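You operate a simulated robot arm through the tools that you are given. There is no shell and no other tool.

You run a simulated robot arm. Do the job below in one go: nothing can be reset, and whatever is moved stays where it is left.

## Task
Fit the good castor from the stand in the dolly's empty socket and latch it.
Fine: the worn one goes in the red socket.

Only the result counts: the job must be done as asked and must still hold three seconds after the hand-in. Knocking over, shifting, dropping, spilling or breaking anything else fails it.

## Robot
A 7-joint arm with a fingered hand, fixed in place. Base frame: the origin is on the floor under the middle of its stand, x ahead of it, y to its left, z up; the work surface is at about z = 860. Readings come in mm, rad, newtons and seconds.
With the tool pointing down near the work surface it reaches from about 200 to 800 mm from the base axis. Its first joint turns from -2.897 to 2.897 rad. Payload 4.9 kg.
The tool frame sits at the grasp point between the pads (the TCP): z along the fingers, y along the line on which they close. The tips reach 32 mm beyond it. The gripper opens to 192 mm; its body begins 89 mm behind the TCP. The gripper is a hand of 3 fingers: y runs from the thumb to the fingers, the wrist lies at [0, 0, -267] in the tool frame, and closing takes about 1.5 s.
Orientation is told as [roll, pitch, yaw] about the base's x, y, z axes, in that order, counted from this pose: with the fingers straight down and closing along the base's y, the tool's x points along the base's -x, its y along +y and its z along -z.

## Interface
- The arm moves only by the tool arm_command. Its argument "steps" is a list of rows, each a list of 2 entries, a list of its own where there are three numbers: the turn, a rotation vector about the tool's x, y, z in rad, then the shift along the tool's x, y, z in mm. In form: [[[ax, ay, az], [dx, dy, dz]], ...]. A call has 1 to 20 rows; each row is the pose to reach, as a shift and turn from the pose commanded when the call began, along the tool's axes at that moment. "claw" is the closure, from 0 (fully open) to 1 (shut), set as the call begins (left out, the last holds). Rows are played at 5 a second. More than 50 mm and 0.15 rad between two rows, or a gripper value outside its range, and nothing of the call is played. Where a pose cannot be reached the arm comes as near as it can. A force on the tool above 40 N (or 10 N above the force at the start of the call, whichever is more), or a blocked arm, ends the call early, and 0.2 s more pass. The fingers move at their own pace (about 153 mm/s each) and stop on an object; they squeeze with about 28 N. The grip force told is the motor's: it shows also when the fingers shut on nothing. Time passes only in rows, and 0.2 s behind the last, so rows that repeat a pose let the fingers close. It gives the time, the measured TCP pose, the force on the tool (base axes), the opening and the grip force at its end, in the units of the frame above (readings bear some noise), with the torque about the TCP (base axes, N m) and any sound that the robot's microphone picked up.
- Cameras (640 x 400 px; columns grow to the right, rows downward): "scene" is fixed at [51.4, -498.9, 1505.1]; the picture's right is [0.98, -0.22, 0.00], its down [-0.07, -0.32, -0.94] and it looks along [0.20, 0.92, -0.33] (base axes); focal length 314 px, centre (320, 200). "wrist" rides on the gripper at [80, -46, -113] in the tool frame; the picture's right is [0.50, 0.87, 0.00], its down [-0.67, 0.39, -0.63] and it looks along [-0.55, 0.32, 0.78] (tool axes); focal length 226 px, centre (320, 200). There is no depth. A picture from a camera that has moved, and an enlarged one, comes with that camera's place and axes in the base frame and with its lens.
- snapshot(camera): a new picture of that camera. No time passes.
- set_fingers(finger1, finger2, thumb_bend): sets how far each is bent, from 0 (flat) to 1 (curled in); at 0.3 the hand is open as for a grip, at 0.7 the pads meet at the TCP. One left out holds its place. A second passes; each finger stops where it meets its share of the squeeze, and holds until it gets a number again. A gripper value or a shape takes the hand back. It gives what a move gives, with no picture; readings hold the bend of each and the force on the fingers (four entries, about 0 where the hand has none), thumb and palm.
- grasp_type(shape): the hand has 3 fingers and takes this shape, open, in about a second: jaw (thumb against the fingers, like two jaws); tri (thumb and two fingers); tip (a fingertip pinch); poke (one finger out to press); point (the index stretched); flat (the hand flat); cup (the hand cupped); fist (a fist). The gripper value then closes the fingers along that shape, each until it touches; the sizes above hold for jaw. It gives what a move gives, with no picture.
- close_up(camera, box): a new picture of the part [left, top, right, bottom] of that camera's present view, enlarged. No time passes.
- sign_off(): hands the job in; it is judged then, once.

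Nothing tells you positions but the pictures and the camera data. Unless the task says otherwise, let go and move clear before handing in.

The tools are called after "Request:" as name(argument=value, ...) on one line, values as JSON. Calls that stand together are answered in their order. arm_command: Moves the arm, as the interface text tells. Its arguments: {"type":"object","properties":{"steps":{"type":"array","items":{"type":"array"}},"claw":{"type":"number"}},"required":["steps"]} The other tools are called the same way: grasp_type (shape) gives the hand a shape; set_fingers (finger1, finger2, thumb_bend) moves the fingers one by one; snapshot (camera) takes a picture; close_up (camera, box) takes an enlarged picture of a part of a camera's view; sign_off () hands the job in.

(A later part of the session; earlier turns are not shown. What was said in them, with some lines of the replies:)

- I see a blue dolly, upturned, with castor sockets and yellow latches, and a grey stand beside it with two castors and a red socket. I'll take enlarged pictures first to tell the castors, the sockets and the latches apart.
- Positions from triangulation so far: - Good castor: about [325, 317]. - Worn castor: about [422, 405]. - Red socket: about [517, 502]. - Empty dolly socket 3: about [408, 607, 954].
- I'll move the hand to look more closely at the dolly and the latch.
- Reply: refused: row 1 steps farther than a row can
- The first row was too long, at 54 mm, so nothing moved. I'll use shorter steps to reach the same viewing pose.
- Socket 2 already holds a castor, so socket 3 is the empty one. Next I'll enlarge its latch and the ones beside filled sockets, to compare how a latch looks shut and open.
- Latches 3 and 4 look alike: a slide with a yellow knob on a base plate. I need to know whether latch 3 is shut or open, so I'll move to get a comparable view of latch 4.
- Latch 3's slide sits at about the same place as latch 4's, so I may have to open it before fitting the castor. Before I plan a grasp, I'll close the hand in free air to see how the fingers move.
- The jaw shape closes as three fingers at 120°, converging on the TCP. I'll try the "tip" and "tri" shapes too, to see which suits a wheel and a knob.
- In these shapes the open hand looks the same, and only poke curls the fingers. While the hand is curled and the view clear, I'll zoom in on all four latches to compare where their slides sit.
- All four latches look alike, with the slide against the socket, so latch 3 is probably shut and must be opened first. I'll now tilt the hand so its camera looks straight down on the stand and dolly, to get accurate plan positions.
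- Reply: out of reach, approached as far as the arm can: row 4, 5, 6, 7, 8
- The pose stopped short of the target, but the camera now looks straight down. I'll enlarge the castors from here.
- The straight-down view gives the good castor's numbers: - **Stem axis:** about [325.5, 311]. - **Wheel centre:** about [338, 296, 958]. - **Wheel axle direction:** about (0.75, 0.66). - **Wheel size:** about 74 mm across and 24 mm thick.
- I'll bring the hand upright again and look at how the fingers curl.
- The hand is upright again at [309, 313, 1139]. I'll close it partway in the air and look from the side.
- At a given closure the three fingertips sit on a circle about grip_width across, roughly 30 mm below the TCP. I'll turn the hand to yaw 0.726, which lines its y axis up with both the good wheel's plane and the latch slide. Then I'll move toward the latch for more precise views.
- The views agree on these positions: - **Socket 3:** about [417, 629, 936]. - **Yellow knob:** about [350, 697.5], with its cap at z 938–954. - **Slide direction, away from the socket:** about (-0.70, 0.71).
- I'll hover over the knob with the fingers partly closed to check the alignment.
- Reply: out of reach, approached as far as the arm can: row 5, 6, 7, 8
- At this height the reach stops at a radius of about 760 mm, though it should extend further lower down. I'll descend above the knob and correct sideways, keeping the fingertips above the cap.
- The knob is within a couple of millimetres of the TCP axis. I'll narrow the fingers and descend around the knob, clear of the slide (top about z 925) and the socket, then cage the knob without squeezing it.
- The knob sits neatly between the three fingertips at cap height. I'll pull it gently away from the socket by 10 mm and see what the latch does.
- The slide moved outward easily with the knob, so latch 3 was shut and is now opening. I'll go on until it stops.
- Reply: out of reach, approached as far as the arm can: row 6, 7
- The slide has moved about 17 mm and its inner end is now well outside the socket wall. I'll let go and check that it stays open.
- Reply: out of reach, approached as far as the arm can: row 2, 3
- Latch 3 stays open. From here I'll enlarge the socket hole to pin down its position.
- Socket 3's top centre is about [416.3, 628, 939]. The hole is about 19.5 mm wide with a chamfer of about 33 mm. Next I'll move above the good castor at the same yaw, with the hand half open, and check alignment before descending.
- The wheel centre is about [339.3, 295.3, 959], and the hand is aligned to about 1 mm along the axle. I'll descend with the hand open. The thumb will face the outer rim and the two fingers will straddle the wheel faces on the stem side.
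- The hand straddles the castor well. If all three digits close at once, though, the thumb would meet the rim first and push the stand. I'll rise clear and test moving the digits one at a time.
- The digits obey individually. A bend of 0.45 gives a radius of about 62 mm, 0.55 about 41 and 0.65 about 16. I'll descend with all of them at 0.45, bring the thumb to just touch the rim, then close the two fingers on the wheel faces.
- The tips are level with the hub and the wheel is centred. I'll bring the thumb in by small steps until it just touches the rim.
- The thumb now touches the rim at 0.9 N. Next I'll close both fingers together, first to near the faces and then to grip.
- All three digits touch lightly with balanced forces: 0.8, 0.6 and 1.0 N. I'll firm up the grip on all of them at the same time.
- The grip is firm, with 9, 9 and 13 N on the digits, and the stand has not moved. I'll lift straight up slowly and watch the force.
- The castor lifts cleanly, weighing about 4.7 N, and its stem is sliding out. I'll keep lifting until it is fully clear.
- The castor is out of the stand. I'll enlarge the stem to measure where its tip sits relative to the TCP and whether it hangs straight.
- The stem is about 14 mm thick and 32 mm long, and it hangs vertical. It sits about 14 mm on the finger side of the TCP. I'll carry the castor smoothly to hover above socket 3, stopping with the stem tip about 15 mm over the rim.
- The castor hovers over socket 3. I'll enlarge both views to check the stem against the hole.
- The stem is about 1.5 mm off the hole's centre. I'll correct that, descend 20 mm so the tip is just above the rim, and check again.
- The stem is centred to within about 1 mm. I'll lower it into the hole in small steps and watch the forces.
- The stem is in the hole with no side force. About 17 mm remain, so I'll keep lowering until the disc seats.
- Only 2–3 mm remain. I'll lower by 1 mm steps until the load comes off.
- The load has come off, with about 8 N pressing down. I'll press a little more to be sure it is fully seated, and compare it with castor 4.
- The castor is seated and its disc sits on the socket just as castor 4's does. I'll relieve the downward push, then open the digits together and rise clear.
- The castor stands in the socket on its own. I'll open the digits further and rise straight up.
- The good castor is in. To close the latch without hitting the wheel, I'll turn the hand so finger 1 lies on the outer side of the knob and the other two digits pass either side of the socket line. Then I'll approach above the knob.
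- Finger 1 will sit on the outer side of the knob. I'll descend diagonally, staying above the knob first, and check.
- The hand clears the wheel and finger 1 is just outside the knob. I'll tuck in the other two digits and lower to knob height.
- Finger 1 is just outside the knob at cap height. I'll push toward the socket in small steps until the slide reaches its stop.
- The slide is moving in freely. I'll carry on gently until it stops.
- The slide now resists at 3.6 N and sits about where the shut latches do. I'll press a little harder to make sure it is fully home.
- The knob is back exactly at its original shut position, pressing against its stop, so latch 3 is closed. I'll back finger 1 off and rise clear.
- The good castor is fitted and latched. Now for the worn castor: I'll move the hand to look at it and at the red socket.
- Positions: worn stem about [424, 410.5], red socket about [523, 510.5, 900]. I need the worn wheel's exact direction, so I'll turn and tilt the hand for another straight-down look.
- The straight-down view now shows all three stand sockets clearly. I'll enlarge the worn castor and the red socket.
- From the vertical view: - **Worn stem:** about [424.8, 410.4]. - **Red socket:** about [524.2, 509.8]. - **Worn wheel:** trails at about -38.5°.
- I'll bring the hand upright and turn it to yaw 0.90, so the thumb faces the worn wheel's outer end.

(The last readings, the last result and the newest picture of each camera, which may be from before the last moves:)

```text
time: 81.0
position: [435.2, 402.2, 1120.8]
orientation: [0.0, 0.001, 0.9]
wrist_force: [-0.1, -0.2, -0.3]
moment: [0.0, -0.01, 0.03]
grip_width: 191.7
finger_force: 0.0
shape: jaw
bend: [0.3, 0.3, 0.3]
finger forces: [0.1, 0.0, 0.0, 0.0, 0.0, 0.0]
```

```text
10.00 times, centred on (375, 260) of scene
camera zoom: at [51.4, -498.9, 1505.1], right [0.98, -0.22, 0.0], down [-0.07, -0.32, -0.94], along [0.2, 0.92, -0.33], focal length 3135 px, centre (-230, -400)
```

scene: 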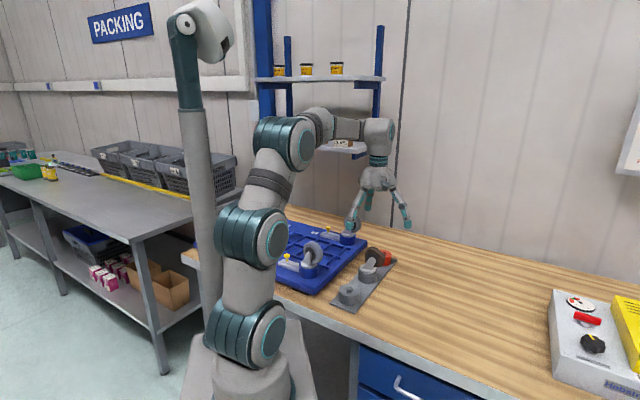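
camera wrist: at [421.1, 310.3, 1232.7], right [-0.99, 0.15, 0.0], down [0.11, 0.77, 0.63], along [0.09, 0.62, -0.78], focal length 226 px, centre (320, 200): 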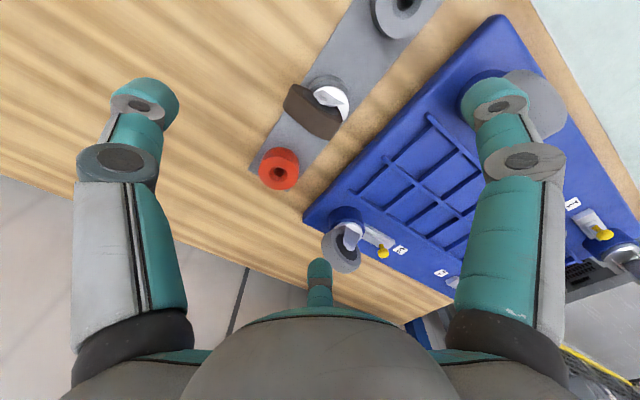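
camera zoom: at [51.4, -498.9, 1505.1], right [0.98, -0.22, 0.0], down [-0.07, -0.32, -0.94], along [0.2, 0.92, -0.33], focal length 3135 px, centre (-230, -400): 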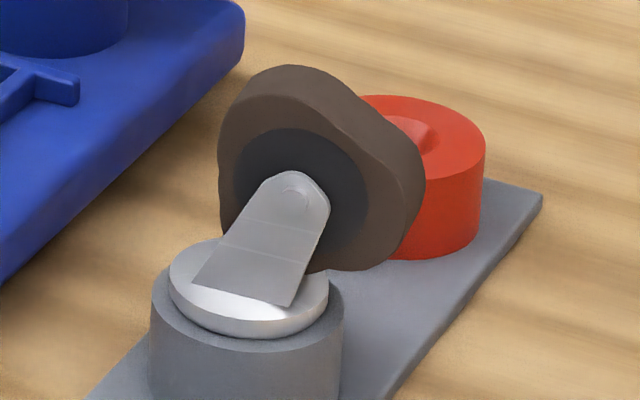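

The alignment is nearly the same as it was for the good castor, needing only a 1 mm and 2° correction. I'll open the digits to 0.45 and descend around the worn wheel.

Request:
set_fingers(finger1=0.45, finger2=0.45, thumb_bend=0.45)

Request:
arm_command(steps=[[[0, 0, -0.03], [-1, 0.5, 30]], [[0, 0, -0.03], [-1, 0.5, 60]], [[0, 0, -0.03], [-1, 0.5, 85]], [[0, 0, -0.03], [-1, 0.5, 105]], [[0, 0, -0.03], [-1, 0.5, 120]], [[0, 0, -0.03], [-1, 0.5, 130.5]], [[0, 0, -0.03], [-1, 0.5, 130.5]]])

Request:
close_up(camera="wrist", box=[180, 60, 460, 260])

Request:
close_up(camera="scene", box=[340, 210, 420, 290])

```text
time: 82.0
position: [433.5, 403.3, 1119.9]
orientation: [0.0, 0.0, 0.898]
wrist_force: [-0.2, 0.5, -0.6]
moment: [-0.04, 0.0, 0.02]
grip_width: 106.4
finger_force: 0.0
shape: fingers
bend: [0.45, 0.45, 0.45]
finger forces: [0.0, 0.0, 0.0, 0.0, 0.1, 0.0]
```

```text
time: 83.6
position: [435.2, 402.5, 989.5]
orientation: [0.001, 0.0, 0.928]
wrist_force: [-0.7, -0.4, -0.9]
moment: [0.0, -0.01, -0.02]
grip_width: 106.2
finger_force: 0.1
shape: fingers
bend: [0.45, 0.45, 0.45]
finger forces: [0.1, 0.1, 0.0, 0.0, 0.0, 0.1]
```

```text
2.00 times, centred on (320, 160) of wrist
camera zoom: at [423.9, 311.5, 1102.0], right [-0.99, 0.12, 0.0], down [0.09, 0.77, 0.63], along [0.07, 0.63, -0.78], focal length 452 px, centre (320, 280)
```

zoom: 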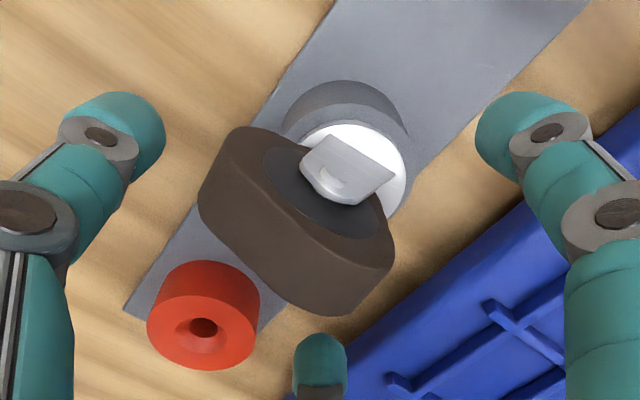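

```text
5.00 times, centred on (380, 250) of scene
camera zoom: at [51.4, -498.9, 1505.1], right [0.98, -0.22, 0.0], down [-0.07, -0.32, -0.94], along [0.2, 0.92, -0.33], focal length 1567 px, centre (20, -50)
```

zoom: 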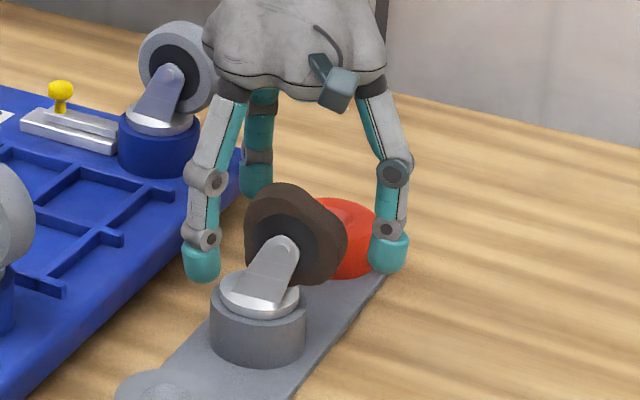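

The view matches the earlier grasp. I'll bring the thumb in by small steps to touch the worn rim.

Request:
set_fingers(thumb_bend=0.505)

Request:
close_up(camera="wrist", box=[230, 90, 330, 190])

Request:
close_up(camera="scene", box=[355, 235, 405, 280])

```text
time: 84.6
position: [434.6, 403.6, 988.9]
orientation: [0.0, 0.0, 0.929]
wrist_force: [0.7, 0.1, -0.6]
moment: [-0.01, 0.0, -0.04]
grip_width: 95.9
finger_force: 0.1
shape: fingers
bend: [0.45, 0.45, 0.5]
finger forces: [0.0, 0.0, 0.0, 0.0, 0.0, 0.0]
```

```text
4.00 times, centred on (280, 140) of wrist
camera zoom: at [423.8, 311.5, 1102.1], right [-0.99, 0.12, 0.0], down [0.09, 0.77, 0.63], along [0.07, 0.63, -0.78], focal length 904 px, centre (480, 440)
```

zoom: 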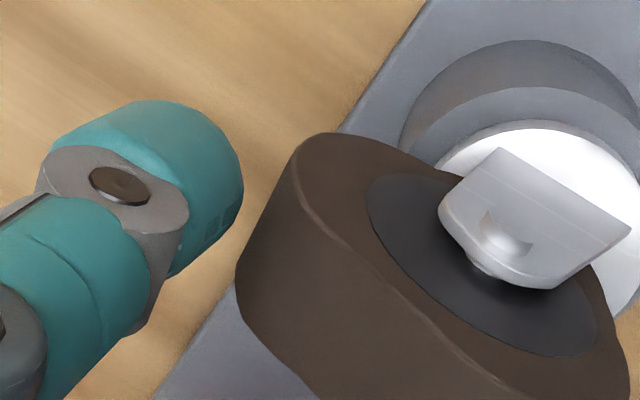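

```text
8.89 times, centred on (380, 258) of scene
camera zoom: at [51.4, -498.9, 1505.1], right [0.98, -0.22, 0.0], down [-0.07, -0.32, -0.94], along [0.2, 0.92, -0.33], focal length 2786 px, centre (-213, -311)
```

zoom: 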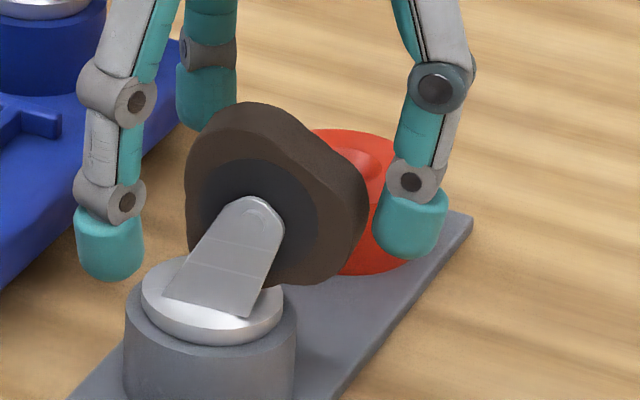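

Request:
set_fingers(thumb_bend=0.52)

Request:
set_fingers(thumb_bend=0.53)

Request:
close_up(camera="wrist", box=[230, 90, 330, 190])

```text
time: 85.6
position: [435.2, 403.5, 988.8]
orientation: [0.0, 0.001, 0.93]
wrist_force: [0.4, -0.8, -0.3]
moment: [-0.03, -0.06, 0.03]
grip_width: 92.4
finger_force: 0.4
shape: fingers
bend: [0.45, 0.45, 0.52]
finger forces: [0.0, 0.0, 0.0, 0.0, 0.7, 0.0]
```

```text
time: 86.6
position: [435.4, 402.6, 988.4]
orientation: [-0.001, -0.001, 0.929]
wrist_force: [1.7, -0.9, 0.1]
moment: [-0.02, -0.03, 0.03]
grip_width: 91.3
finger_force: 1.0
shape: fingers
bend: [0.45, 0.45, 0.52]
finger forces: [0.0, 0.0, 0.0, 0.1, 1.7, 0.0]
```

```text
4.00 times, centred on (280, 140) of wrist
camera zoom: at [423.9, 311.5, 1102.1], right [-0.99, 0.12, 0.0], down [0.09, 0.77, 0.63], along [0.07, 0.63, -0.78], focal length 904 px, centre (480, 440)
```

zoom: 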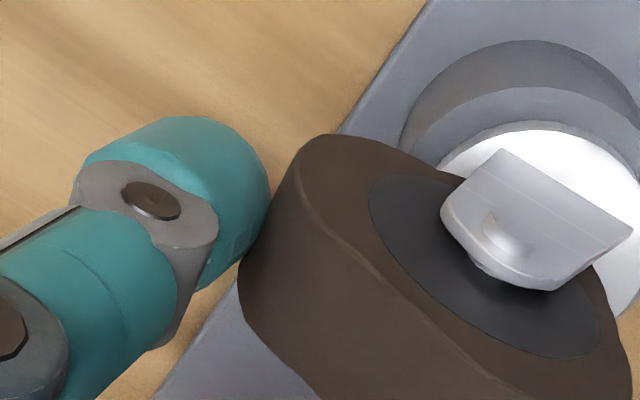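

The thumb touches at 1.7 N. Next I'll close the two fingers on the faces.

Request:
set_fingers(finger1=0.61, finger2=0.61)

Request:
set_fingers(finger1=0.635, finger2=0.635)

Request:
close_up(camera="wrist", box=[230, 60, 410, 220])

```text
time: 87.6
position: [435.2, 402.7, 989.1]
orientation: [-0.001, -0.002, 0.931]
wrist_force: [1.0, -0.7, 0.8]
moment: [-0.02, 0.01, 0.02]
grip_width: 57.7
finger_force: 0.3
shape: fingers
bend: [0.61, 0.61, 0.52]
finger forces: [0.0, 0.0, 0.0, 0.1, 1.5, 0.0]
```

```text
time: 88.6
position: [434.8, 402.2, 989.8]
orientation: [0.001, 0.002, 0.93]
wrist_force: [1.2, -0.5, -0.1]
moment: [-0.02, -0.05, 0.0]
grip_width: 54.4
finger_force: 0.9
shape: fingers
bend: [0.63, 0.63, 0.52]
finger forces: [0.2, 0.0, 0.0, 0.0, 1.4, 0.0]
```

```text
2.50 times, centred on (320, 140) of wrist
camera zoom: at [423.9, 311.5, 1102.1], right [-0.99, 0.12, 0.0], down [0.09, 0.77, 0.63], along [0.07, 0.63, -0.78], focal length 565 px, centre (320, 350)
```

zoom: 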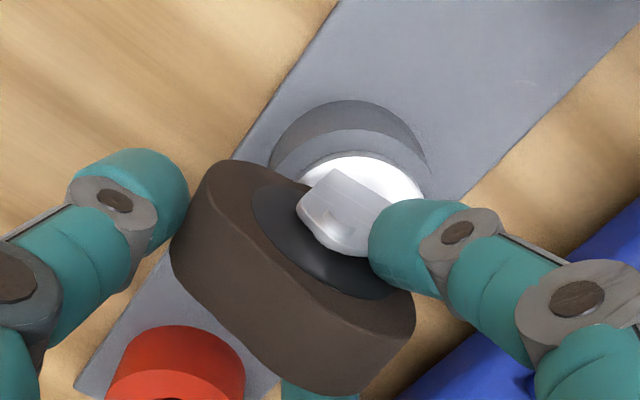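

Finger 1 is just touching and finger 2 is close behind. I'll firm up all three digits together.

Request:
set_fingers(finger1=0.72, finger2=0.72, thumb_bend=0.61)

Request:
close_up(camera="wrist", box=[230, 60, 410, 220])

Request:
close_up(camera="scene", box=[340, 210, 420, 290])

```text
time: 89.6
position: [434.8, 403.2, 989.7]
orientation: [0.0, -0.001, 0.929]
wrist_force: [0.7, -0.8, 0.3]
moment: [-0.17, -0.15, 0.01]
grip_width: 50.7
finger_force: 16.4
shape: fingers
bend: [0.64, 0.64, 0.55]
finger forces: [10.6, 9.5, 0.0, 0.0, 13.0, 0.0]
```

```text
2.50 times, centred on (320, 140) of wrist
camera zoom: at [423.9, 311.5, 1102.2], right [-0.99, 0.12, 0.0], down [0.09, 0.77, 0.63], along [0.07, 0.63, -0.78], focal length 565 px, centre (320, 350)
```

zoom: 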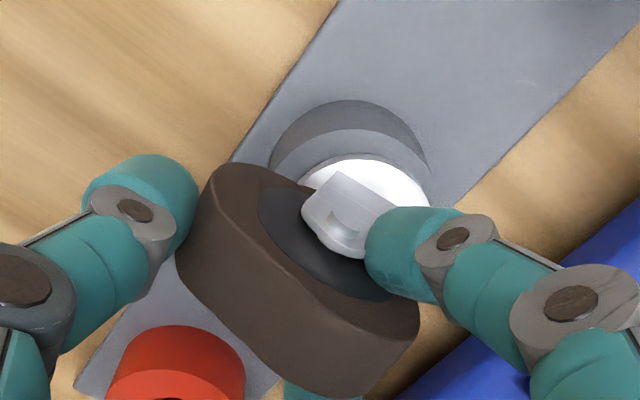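

```text
5.00 times, centred on (380, 250) of scene
camera zoom: at [51.4, -498.9, 1505.1], right [0.98, -0.22, 0.0], down [-0.07, -0.32, -0.94], along [0.2, 0.92, -0.33], focal length 1567 px, centre (20, -50)
```

zoom: 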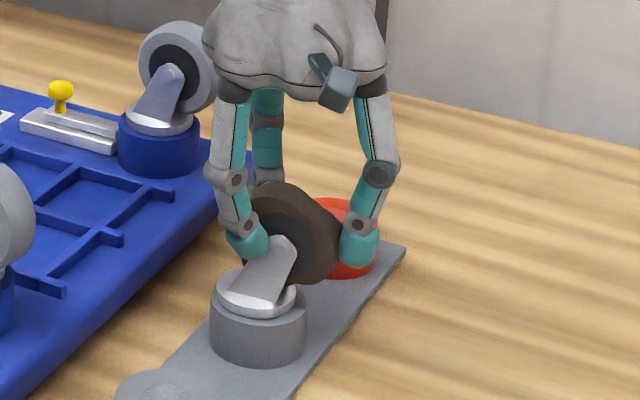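

The grip is firm again and the stand has not moved. I'll lift straight up slowly.

Request:
arm_command(steps=[[[0, 0, 0], [0, 0, -3]], [[0, 0, 0], [0, 0, -7]], [[0, 0, 0], [0, 0, -12]], [[0, 0, 0], [0, 0, -17]], [[0, 0, 0], [0, 0, -22]], [[0, 0, 0], [0, 0, -22]]])

Request:
close_up(camera="scene", box=[340, 210, 420, 290])

```text
time: 91.0
position: [435.3, 402.7, 1010.9]
orientation: [0.001, 0.0, 0.93]
wrist_force: [0.3, 0.1, -4.9]
moment: [-0.01, -0.01, 0.03]
grip_width: 50.8
finger_force: 16.6
shape: fingers
bend: [0.64, 0.64, 0.55]
finger forces: [10.9, 9.7, 0.0, 0.1, 12.4, 0.1]
```

```text
5.00 times, centred on (380, 250) of scene
camera zoom: at [51.4, -498.9, 1505.1], right [0.98, -0.22, 0.0], down [-0.07, -0.32, -0.94], along [0.2, 0.92, -0.33], focal length 1567 px, centre (20, -50)
```

zoom: 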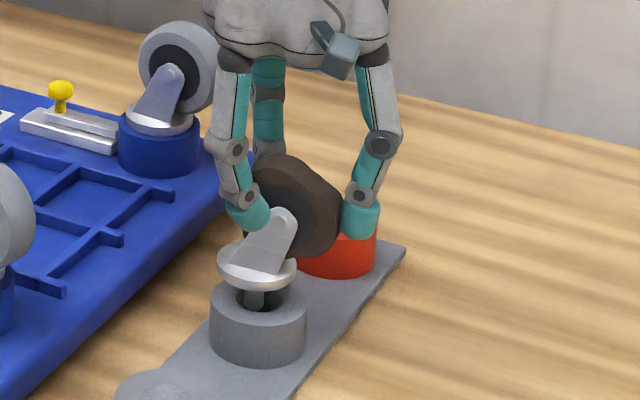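

Request:
arm_command(steps=[[[0, 0, 0], [0, 0, -6]], [[0, 0, 0], [0, 0, -14]], [[0, 0, 0], [0, 0, -22]], [[0, 0, 0], [0, 0, -31]], [[0, 0, 0], [0, 0, -40]], [[0, 0, 0], [0, 0, -48]], [[0, 0, 0], [0, 0, -48]]])

Request:
close_up(camera="scene", box=[340, 210, 420, 290])

Request:
close_up(camera="wrist", box=[230, 60, 410, 220])

```text
time: 92.6
position: [435.7, 402.8, 1060.4]
orientation: [0.0, 0.0, 0.929]
wrist_force: [-0.1, -0.3, -4.5]
moment: [-0.02, -0.02, 0.01]
grip_width: 50.8
finger_force: 17.0
shape: fingers
bend: [0.64, 0.64, 0.55]
finger forces: [11.0, 9.8, 0.1, 0.0, 12.3, 0.1]
```

```text
5.00 times, centred on (380, 250) of scene
camera zoom: at [51.4, -498.9, 1505.1], right [0.98, -0.22, 0.0], down [-0.07, -0.32, -0.94], along [0.2, 0.92, -0.33], focal length 1567 px, centre (20, -50)
```

zoom: 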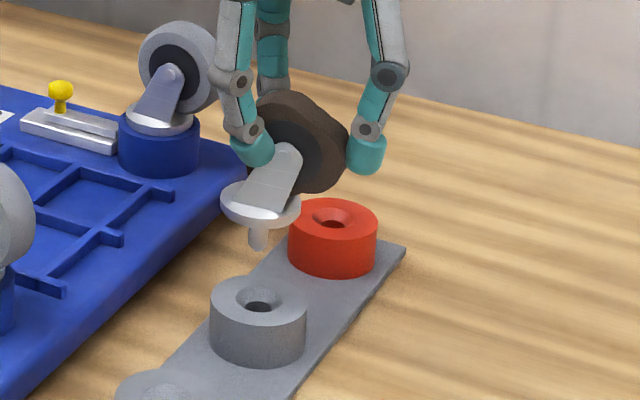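

```text
2.50 times, centred on (320, 140) of wrist
camera zoom: at [424.2, 311.5, 1172.6], right [-0.99, 0.12, 0.0], down [0.09, 0.77, 0.63], along [0.07, 0.63, -0.78], focal length 565 px, centre (320, 350)
```

zoom: 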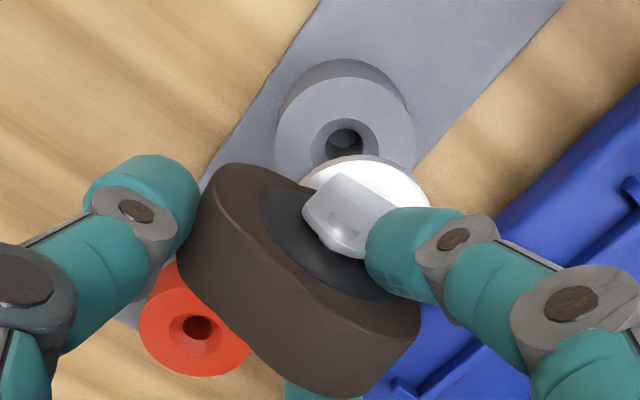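

The worn castor is out and held firmly. I'll measure where its stem sits before moving it to the red socket.

Request:
close_up(camera="scene", box=[360, 240, 400, 270])

Request:
close_up(camera="wrist", box=[310, 95, 370, 145])

```text
13.33 times, centred on (380, 255) of scene
camera zoom: at [51.4, -498.9, 1505.1], right [0.98, -0.22, 0.0], down [-0.07, -0.32, -0.94], along [0.2, 0.92, -0.33], focal length 4180 px, centre (-480, -533)
```

zoom: 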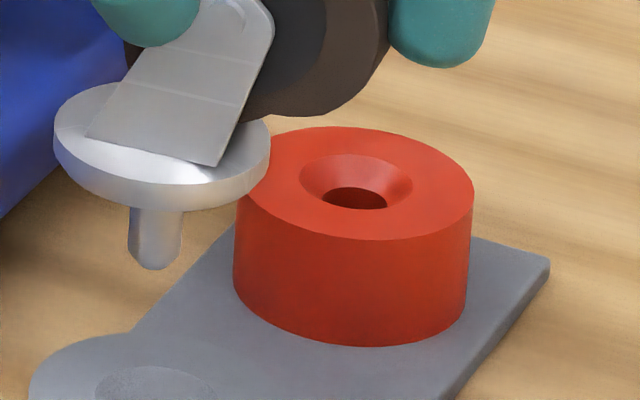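

```text
8.00 times, centred on (340, 120) of wrist
camera zoom: at [424.2, 311.5, 1172.6], right [-0.99, 0.12, 0.0], down [0.09, 0.77, 0.63], along [0.07, 0.63, -0.78], focal length 1808 px, centre (160, 840)
```

zoom: 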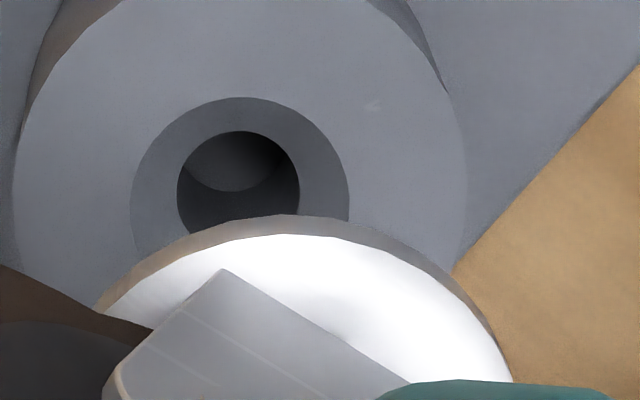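

The stem is about [422.6, 411] and the red socket about [524, 509.3, 902.5]. I'll carry the worn castor smoothly to hover over the red socket.

Request:
arm_command(steps=[[[0, 0, 0], [-8, -1.3, 0]], [[0, 0, 0], [-22, -3.5, 0]], [[0, 0, 0], [-38, -6.1, 0]], [[0, 0, 0], [-55, -8.8, 1]], [[0, 0, 0], [-72, -11.6, 2]], [[0, 0, 0], [-89, -14.3, 3]], [[0, 0, 0], [-106, -17, 4]], [[0, 0, 0], [-121, -19.4, 5]], [[0, 0, 0], [-132, -21.2, 5]], [[0, 0, 0], [-139.4, -22.4, 5]], [[0, 0, 0], [-139.4, -22.4, 5]], [[0, 0, 0], [-139.4, -22.4, 5]]])

Request:
close_up(camera="scene", box=[365, 220, 415, 270])

Request:
close_up(camera="wrist", box=[270, 70, 400, 170])

Request:
snapshot(camera="wrist")

```text
time: 95.2
position: [536.4, 500.7, 1053.8]
orientation: [-0.001, -0.001, 0.929]
wrist_force: [0.1, -0.5, -4.2]
moment: [0.01, -0.03, 0.01]
grip_width: 51.0
finger_force: 17.1
shape: fingers
bend: [0.64, 0.64, 0.55]
finger forces: [11.2, 10.1, 0.1, 0.0, 12.2, 0.0]
```

```text
8.00 times, centred on (390, 245) of scene
camera zoom: at [51.4, -498.9, 1505.1], right [0.98, -0.22, 0.0], down [-0.07, -0.32, -0.94], along [0.2, 0.92, -0.33], focal length 2508 px, centre (-240, -160)
```

zoom: 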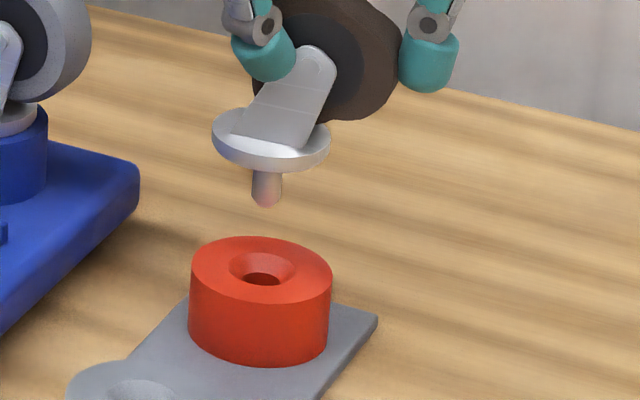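

```text
4.00 times, centred on (335, 120) of wrist
camera zoom: at [525.5, 409.6, 1166.9], right [-0.99, 0.12, 0.0], down [0.09, 0.77, 0.63], along [0.07, 0.63, -0.78], focal length 904 px, centre (260, 520)
```

zoom: 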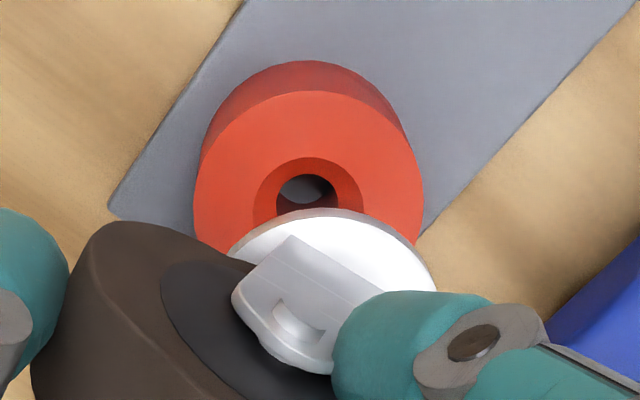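

```text
taken
camera wrist: at [525.5, 409.6, 1166.9], right [-0.99, 0.12, 0.0], down [0.09, 0.77, 0.63], along [0.07, 0.63, -0.78], focal length 226 px, centre (320, 200)
```

wrist: 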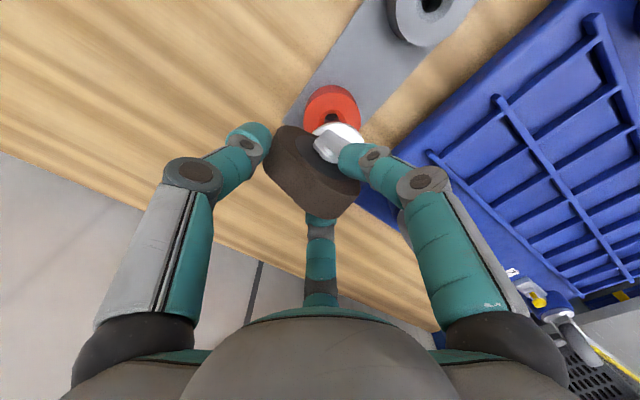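

Request:
close_up(camera="wrist", box=[310, 85, 380, 145])

Request:
close_up(camera="scene", box=[385, 238, 410, 264])

```text
6.67 times, centred on (345, 115) of wrist
camera zoom: at [525.5, 409.6, 1166.9], right [-0.99, 0.12, 0.0], down [0.09, 0.77, 0.63], along [0.07, 0.63, -0.78], focal length 1507 px, centre (153, 767)
```

zoom: 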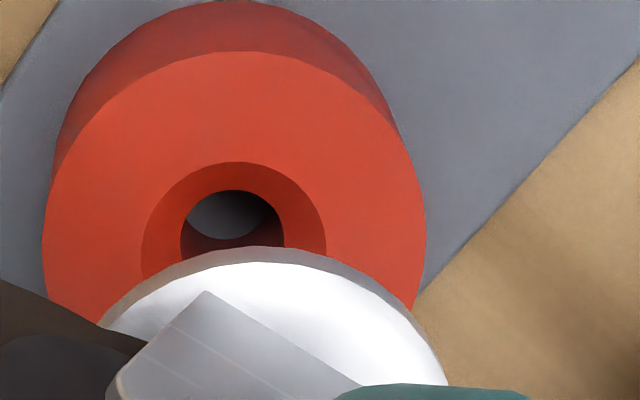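

```text
15.38 times, centred on (398, 251) of scene
camera zoom: at [51.4, -498.9, 1505.1], right [0.98, -0.22, 0.0], down [-0.07, -0.32, -0.94], along [0.2, 0.92, -0.33], focal length 4823 px, centre (-872, -585)
```

zoom: 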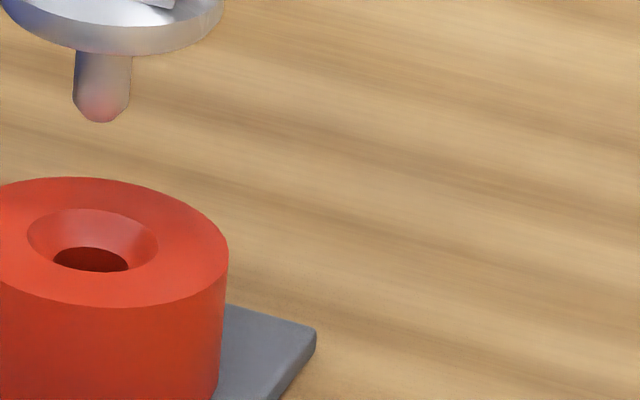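

Sideways alignment is within 0.5 mm in the scene view, and the wrist view suggests about 1–2 mm too far in y. I'll correct slightly and descend so the tip is near the rim.

Request:
arm_command(steps=[[[0, 0, 0], [0.9, -0.7, 5]], [[0, 0, 0], [0.9, -0.7, 12]], [[0, 0, 0], [0.9, -0.7, 20]], [[0, 0, 0], [0.9, -0.7, 26]], [[0, 0, 0], [0.9, -0.7, 26]]])

Request:
close_up(camera="scene", box=[375, 235, 410, 267])

Request:
close_up(camera="wrist", box=[310, 85, 380, 145])

```text
time: 96.4
position: [537.4, 500.6, 1027.6]
orientation: [0.0, 0.0, 0.929]
wrist_force: [0.0, 0.0, -4.1]
moment: [-0.01, 0.0, 0.02]
grip_width: 51.0
finger_force: 16.6
shape: fingers
bend: [0.64, 0.64, 0.55]
finger forces: [11.4, 10.2, 0.0, 0.0, 12.3, 0.1]
```

```text
12.50 times, centred on (392, 251) of scene
camera zoom: at [51.4, -498.9, 1505.1], right [0.98, -0.22, 0.0], down [-0.07, -0.32, -0.94], along [0.2, 0.92, -0.33], focal length 3918 px, centre (-586, -438)
```

zoom: 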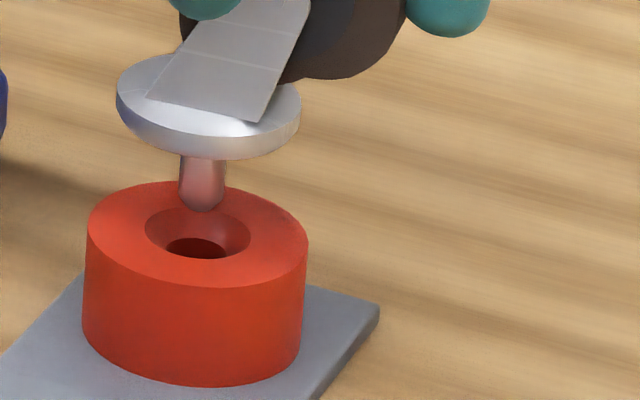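

```text
6.67 times, centred on (345, 115) of wrist
camera zoom: at [525.9, 409.0, 1141.1], right [-0.99, 0.12, 0.0], down [0.09, 0.77, 0.63], along [0.07, 0.63, -0.78], focal length 1507 px, centre (153, 767)
```

zoom: 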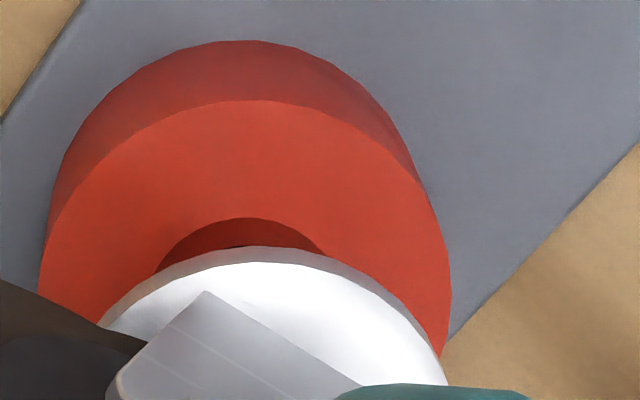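

The tip is just above the chamfer and within about 1 mm. I'll apply a small correction and lower into the hole, watching the forces.

Request:
arm_command(steps=[[[0, 0, 0], [0.9, 0.3, 3]], [[0, 0, 0], [0.9, 0.3, 6]], [[0, 0, 0], [0.9, 0.3, 9]], [[0, 0, 0], [0.9, 0.3, 12]], [[0, 0, 0], [0.9, 0.3, 15]], [[0, 0, 0], [0.9, 0.3, 18]], [[0, 0, 0], [0.9, 0.3, 18]]])

Request:
close_up(camera="scene", box=[375, 235, 410, 267])

```text
time: 98.0
position: [536.1, 499.2, 1010.3]
orientation: [0.0, -0.001, 0.929]
wrist_force: [-0.2, 0.4, -4.9]
moment: [0.01, -0.01, 0.0]
grip_width: 50.8
finger_force: 16.7
shape: fingers
bend: [0.64, 0.64, 0.55]
finger forces: [11.3, 10.3, 0.0, 0.1, 12.2, 0.1]
```

```text
12.50 times, centred on (392, 251) of scene
camera zoom: at [51.4, -498.9, 1505.1], right [0.98, -0.22, 0.0], down [-0.07, -0.32, -0.94], along [0.2, 0.92, -0.33], focal length 3918 px, centre (-586, -438)
```

zoom: 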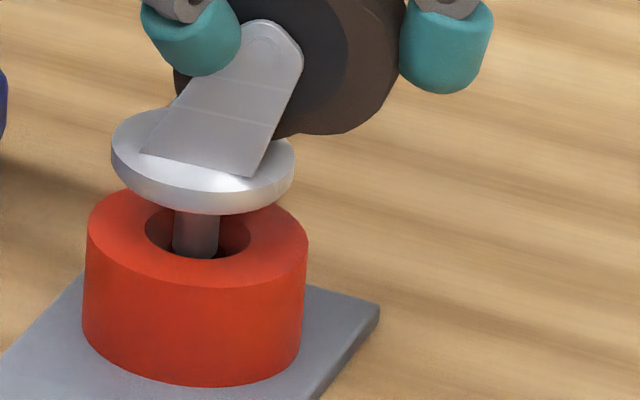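

The stem is in the red hole with no side force. I'll continue down toward seating at about TCP z 989.

Request:
arm_command(steps=[[[0, 0, 0], [0, 0, 3]], [[0, 0, 0], [0, 0, 6]], [[0, 0, 0], [0, 0, 9]], [[0, 0, 0], [0, 0, 12]], [[0, 0, 0], [0, 0, 15]], [[0, 0, 0], [0, 0, 17]], [[0, 0, 0], [0, 0, 18]], [[0, 0, 0], [0, 0, 18]]])

Request:
close_up(camera="scene", box=[375, 235, 410, 267])

```text
time: 99.8
position: [536.2, 499.5, 992.1]
orientation: [0.001, 0.001, 0.929]
wrist_force: [0.2, 0.0, -4.1]
moment: [-0.01, -0.01, -0.01]
grip_width: 51.1
finger_force: 16.7
shape: fingers
bend: [0.64, 0.64, 0.55]
finger forces: [11.3, 10.3, 0.0, 0.0, 12.2, 0.0]
```

```text
12.50 times, centred on (392, 251) of scene
camera zoom: at [51.4, -498.9, 1505.1], right [0.98, -0.22, 0.0], down [-0.07, -0.32, -0.94], along [0.2, 0.92, -0.33], focal length 3918 px, centre (-586, -438)
```

zoom: 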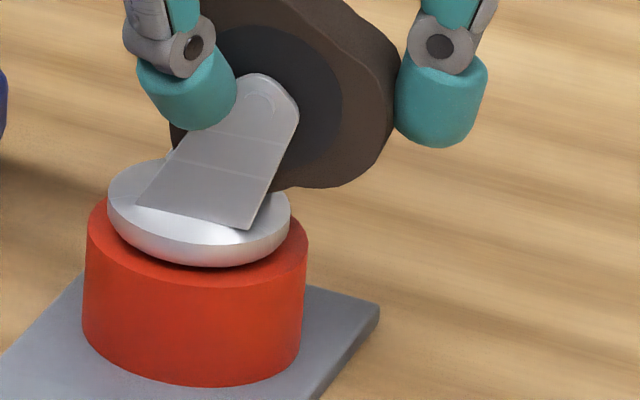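

Nearly seated. I'll lower in 1 mm steps until the load comes off.

Request:
arm_command(steps=[[[0, 0, 0], [0, 0, 1]], [[0, 0, 0], [0, 0, 2]], [[0, 0, 0], [0, 0, 2]]])

Request:
arm_command(steps=[[[0, 0, 0], [0, 0, 1]], [[0, 0, 0], [0, 0, 1]]])

Request:
close_up(camera="scene", box=[375, 235, 410, 267])

```text
time: 100.6
position: [535.5, 498.9, 990.0]
orientation: [0.001, 0.001, 0.927]
wrist_force: [0.1, 0.1, -4.2]
moment: [0.01, -0.02, 0.0]
grip_width: 50.6
finger_force: 16.6
shape: fingers
bend: [0.64, 0.64, 0.55]
finger forces: [11.4, 10.3, 0.0, 0.1, 12.2, 0.0]
```

```text
time: 101.2
position: [537.1, 499.4, 990.2]
orientation: [0.001, 0.0, 0.929]
wrist_force: [0.1, -0.1, -3.2]
moment: [-0.01, -0.02, -0.02]
grip_width: 51.0
finger_force: 17.0
shape: fingers
bend: [0.64, 0.64, 0.55]
finger forces: [11.5, 10.4, 0.1, 0.0, 12.2, 0.0]
```

```text
12.50 times, centred on (392, 251) of scene
camera zoom: at [51.4, -498.9, 1505.1], right [0.98, -0.22, 0.0], down [-0.07, -0.32, -0.94], along [0.2, 0.92, -0.33], focal length 3918 px, centre (-586, -438)
```

zoom: 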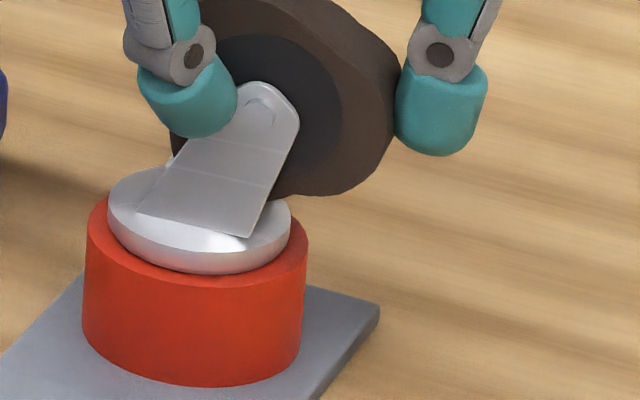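

Request:
arm_command(steps=[[[0, 0, 0], [0, 0, 1]], [[0, 0, 0], [0, 0, 1]]])

Request:
arm_command(steps=[[[0, 0, 0], [0, 0, 1]], [[0, 0, 0], [0, 0, 1]]])

Request:
close_up(camera="scene", box=[375, 235, 410, 267])

```text
time: 101.8
position: [536.0, 498.3, 988.3]
orientation: [-0.001, -0.002, 0.929]
wrist_force: [0.6, -0.1, 0.6]
moment: [-0.05, -0.08, -0.02]
grip_width: 50.8
finger_force: 17.4
shape: fingers
bend: [0.64, 0.64, 0.55]
finger forces: [11.7, 10.9, 0.1, 0.0, 12.5, 0.1]
```

```text
time: 102.4
position: [536.9, 498.4, 989.6]
orientation: [0.0, -0.001, 0.929]
wrist_force: [0.2, -1.2, 8.3]
moment: [-0.13, -0.11, -0.03]
grip_width: 50.5
finger_force: 18.5
shape: fingers
bend: [0.64, 0.64, 0.55]
finger forces: [12.9, 11.4, 0.1, 0.0, 13.2, 0.0]
```

```text
12.50 times, centred on (392, 251) of scene
camera zoom: at [51.4, -498.9, 1505.1], right [0.98, -0.22, 0.0], down [-0.07, -0.32, -0.94], along [0.2, 0.92, -0.33], focal length 3918 px, centre (-586, -438)
```

zoom: 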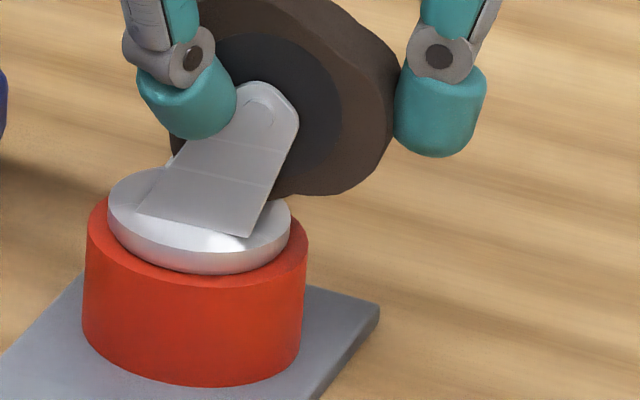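

The worn castor is seated in the red socket. I'll relieve the push, open all digits together, and check.

Request:
arm_command(steps=[[[0, 0, 0], [0, 0, -1.5]], [[0, 0, 0], [0, 0, -1.5]]])

Request:
set_fingers(finger1=0.56, finger2=0.56, thumb_bend=0.45)

Request:
set_fingers(finger1=0.43, finger2=0.43, thumb_bend=0.42)

Request:
close_up(camera="scene", box=[340, 200, 430, 280])

Request:
snapshot(camera="wrist")

```text
time: 103.0
position: [534.5, 499.0, 988.8]
orientation: [-0.001, 0.0, 0.929]
wrist_force: [0.9, 0.7, 4.7]
moment: [-0.07, -0.17, 0.01]
grip_width: 50.4
finger_force: 18.0
shape: fingers
bend: [0.64, 0.64, 0.55]
finger forces: [11.8, 11.4, 0.0, 0.0, 13.3, 0.0]
```

```text
time: 104.0
position: [535.6, 498.3, 989.6]
orientation: [0.001, 0.001, 0.929]
wrist_force: [-0.2, -0.1, -0.7]
moment: [-0.02, 0.01, 0.01]
grip_width: 82.5
finger_force: 0.1
shape: fingers
bend: [0.56, 0.56, 0.45]
finger forces: [0.0, 0.0, 0.1, 0.1, 0.0, 0.1]
```

```text
time: 105.0
position: [536.0, 498.8, 988.8]
orientation: [0.002, 0.0, 0.928]
wrist_force: [-0.8, 0.6, 0.0]
moment: [-0.03, 0.0, 0.0]
grip_width: 116.0
finger_force: 0.0
shape: fingers
bend: [0.43, 0.43, 0.42]
finger forces: [0.1, 0.1, 0.1, 0.0, 0.0, 0.0]
```

```text
5.00 times, centred on (385, 240) of scene
camera zoom: at [51.4, -498.9, 1505.1], right [0.98, -0.22, 0.0], down [-0.07, -0.32, -0.94], along [0.2, 0.92, -0.33], focal length 1567 px, centre (-5, 0)
```

zoom: 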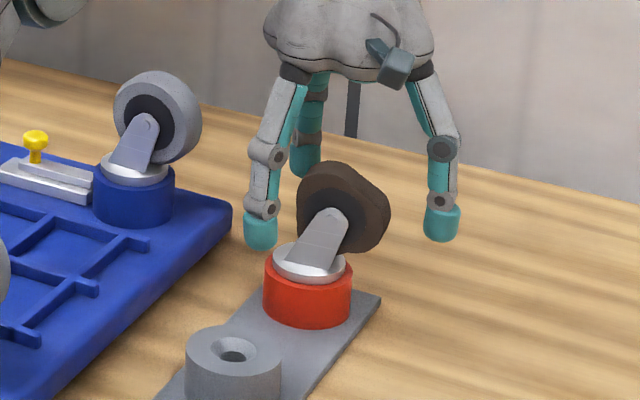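

```text
taken
camera wrist: at [524.5, 407.8, 1102.0], right [-0.99, 0.12, 0.0], down [0.09, 0.77, 0.63], along [0.07, 0.63, -0.78], focal length 226 px, centre (320, 200)
```

wrist: 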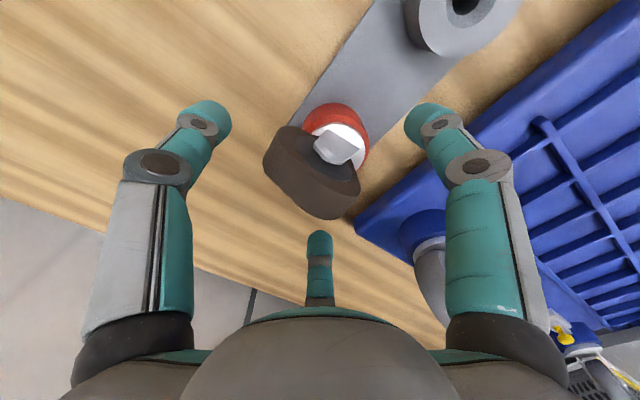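

The worn castor stands in the red socket on its own and the digits are clear. I'll rise straight up and move away.

Request:
arm_command(steps=[[[0, 0, 0], [0, 0, -10]], [[0, 0, 0], [0, 0, -25]], [[0, 0, 0], [0, 0, -45]], [[0, 0, 0], [0, 0, -70]], [[0, 0, 0], [0, 0, -95]], [[0, 0, 0], [25, -15, -115]], [[0, 0, 0], [60, -30, -130]], [[0, 0, 0], [95, -45, -145]], [[0, 0, 0], [130, -60, -160]], [[0, 0, 0], [130, -60, -160]]])

Request:
snapshot(camera="scene")

Request:
snapshot(camera="wrist")

Request:
close_up(camera="scene", box=[270, 205, 410, 310])

```text
time: 107.2
position: [504.9, 358.8, 1150.0]
orientation: [0.0, 0.001, 0.929]
wrist_force: [-1.1, -0.2, 0.1]
moment: [0.01, 0.03, 0.0]
grip_width: 116.1
finger_force: 0.1
shape: fingers
bend: [0.43, 0.43, 0.42]
finger forces: [0.0, 0.1, 0.1, 0.1, 0.0, 0.0]
```

```text
taken
```

scene: 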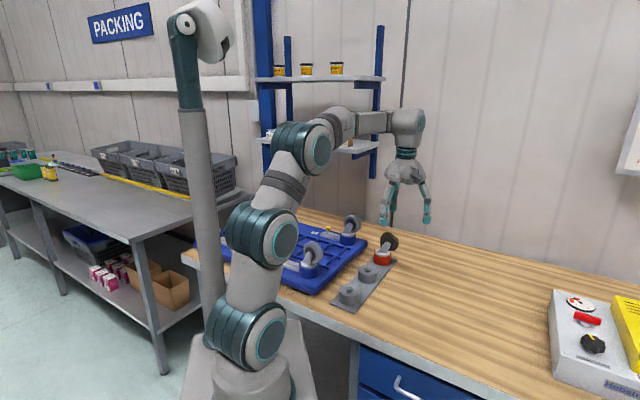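

```text
taken
camera wrist: at [494.6, 267.7, 1261.9], right [-0.99, 0.12, 0.0], down [0.09, 0.77, 0.63], along [0.07, 0.63, -0.78], focal length 226 px, centre (320, 200)
```

wrist: 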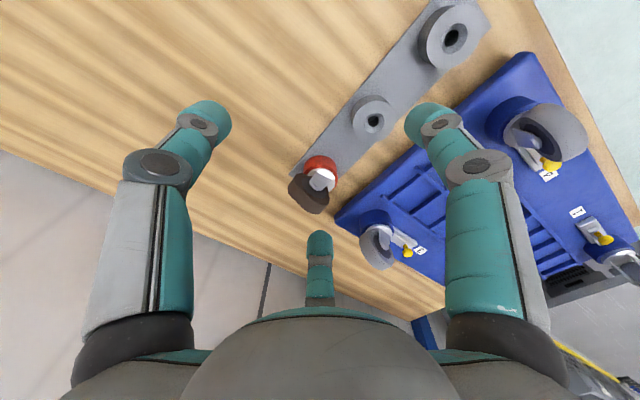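

```text
3.81 times, centred on (340, 258) of scene
camera zoom: at [51.4, -498.9, 1505.1], right [0.98, -0.22, 0.0], down [-0.07, -0.32, -0.94], along [0.2, 0.92, -0.33], focal length 1194 px, centre (244, -19)
```

zoom: 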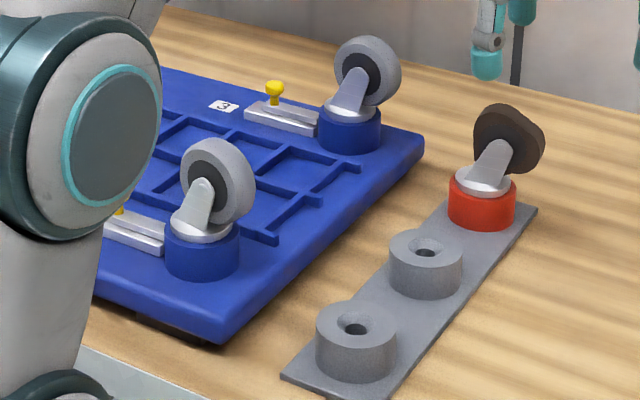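

Both castors are placed. Before handing in, I'll take a last close look at latch 3 and both seatings.

Request:
close_up(camera="scene", box=[310, 205, 370, 250])

Request:
close_up(camera="wrist", box=[340, 200, 440, 280])

Request:
close_up(camera="wrist", box=[270, 140, 350, 220])

```text
8.89 times, centred on (340, 228) of scene
camera zoom: at [51.4, -498.9, 1505.1], right [0.98, -0.22, 0.0], down [-0.07, -0.32, -0.94], along [0.2, 0.92, -0.33], focal length 2786 px, centre (142, -44)
```

zoom: 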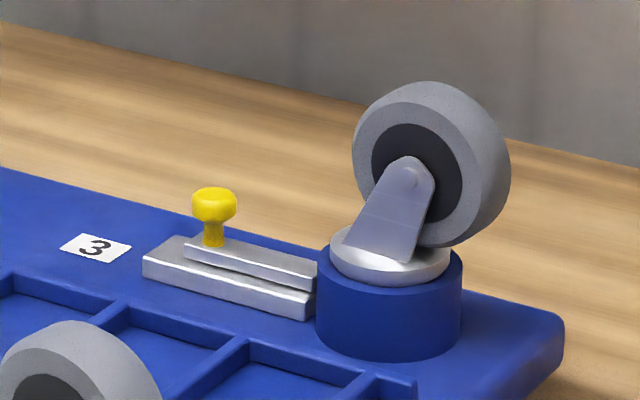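

```text
5.00 times, centred on (390, 240) of wrist
camera zoom: at [494.6, 267.7, 1261.9], right [-0.99, 0.12, 0.0], down [0.09, 0.77, 0.63], along [0.07, 0.63, -0.78], focal length 1130 px, centre (-30, 0)
```

zoom: 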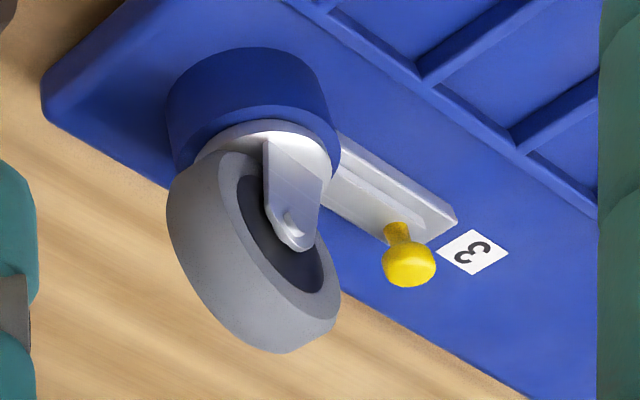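

```text
5.00 times, centred on (310, 180) of wrist
camera zoom: at [494.6, 267.7, 1261.9], right [-0.99, 0.12, 0.0], down [0.09, 0.77, 0.63], along [0.07, 0.63, -0.78], focal length 1130 px, centre (370, 300)
```

zoom: 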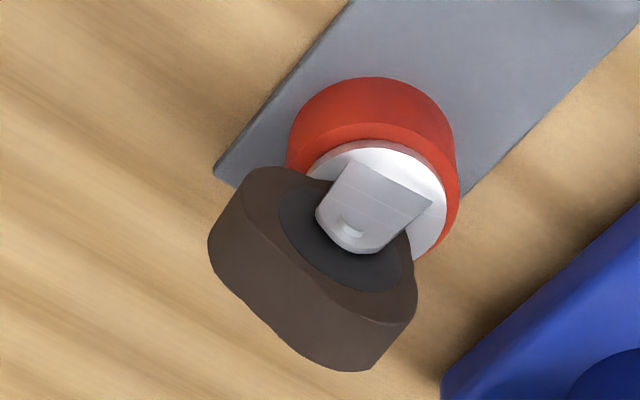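

Latch 3's knob is back at its original shut position, with the slide home against the good castor's socket. The worn castor sits flat in the red socket, the stand and dolly have not moved, and the hand is clear. I'm handing the job in.

Request:
sign_off()

```text
The job is handed in.
```

I fitted and latched the good castor in the dolly's empty socket (number 3), and the worn castor is now in the red socket. I've handed the job in, but no verdict came back.

- **Good castor:** latch 3 was shut over the empty socket, so I opened it first. I lowered the castor until its disc sat on the socket, then pushed the slide in until it stopped. The knob is back at its original shut position, matching the other latches.
- **Worn castor:** I lifted it from the middle of the stand and lowered it until its disc sat flat on the red socket.
- **Everything else:** in the last pictures the stand and the dolly had not shifted, and the hand was clear of both.
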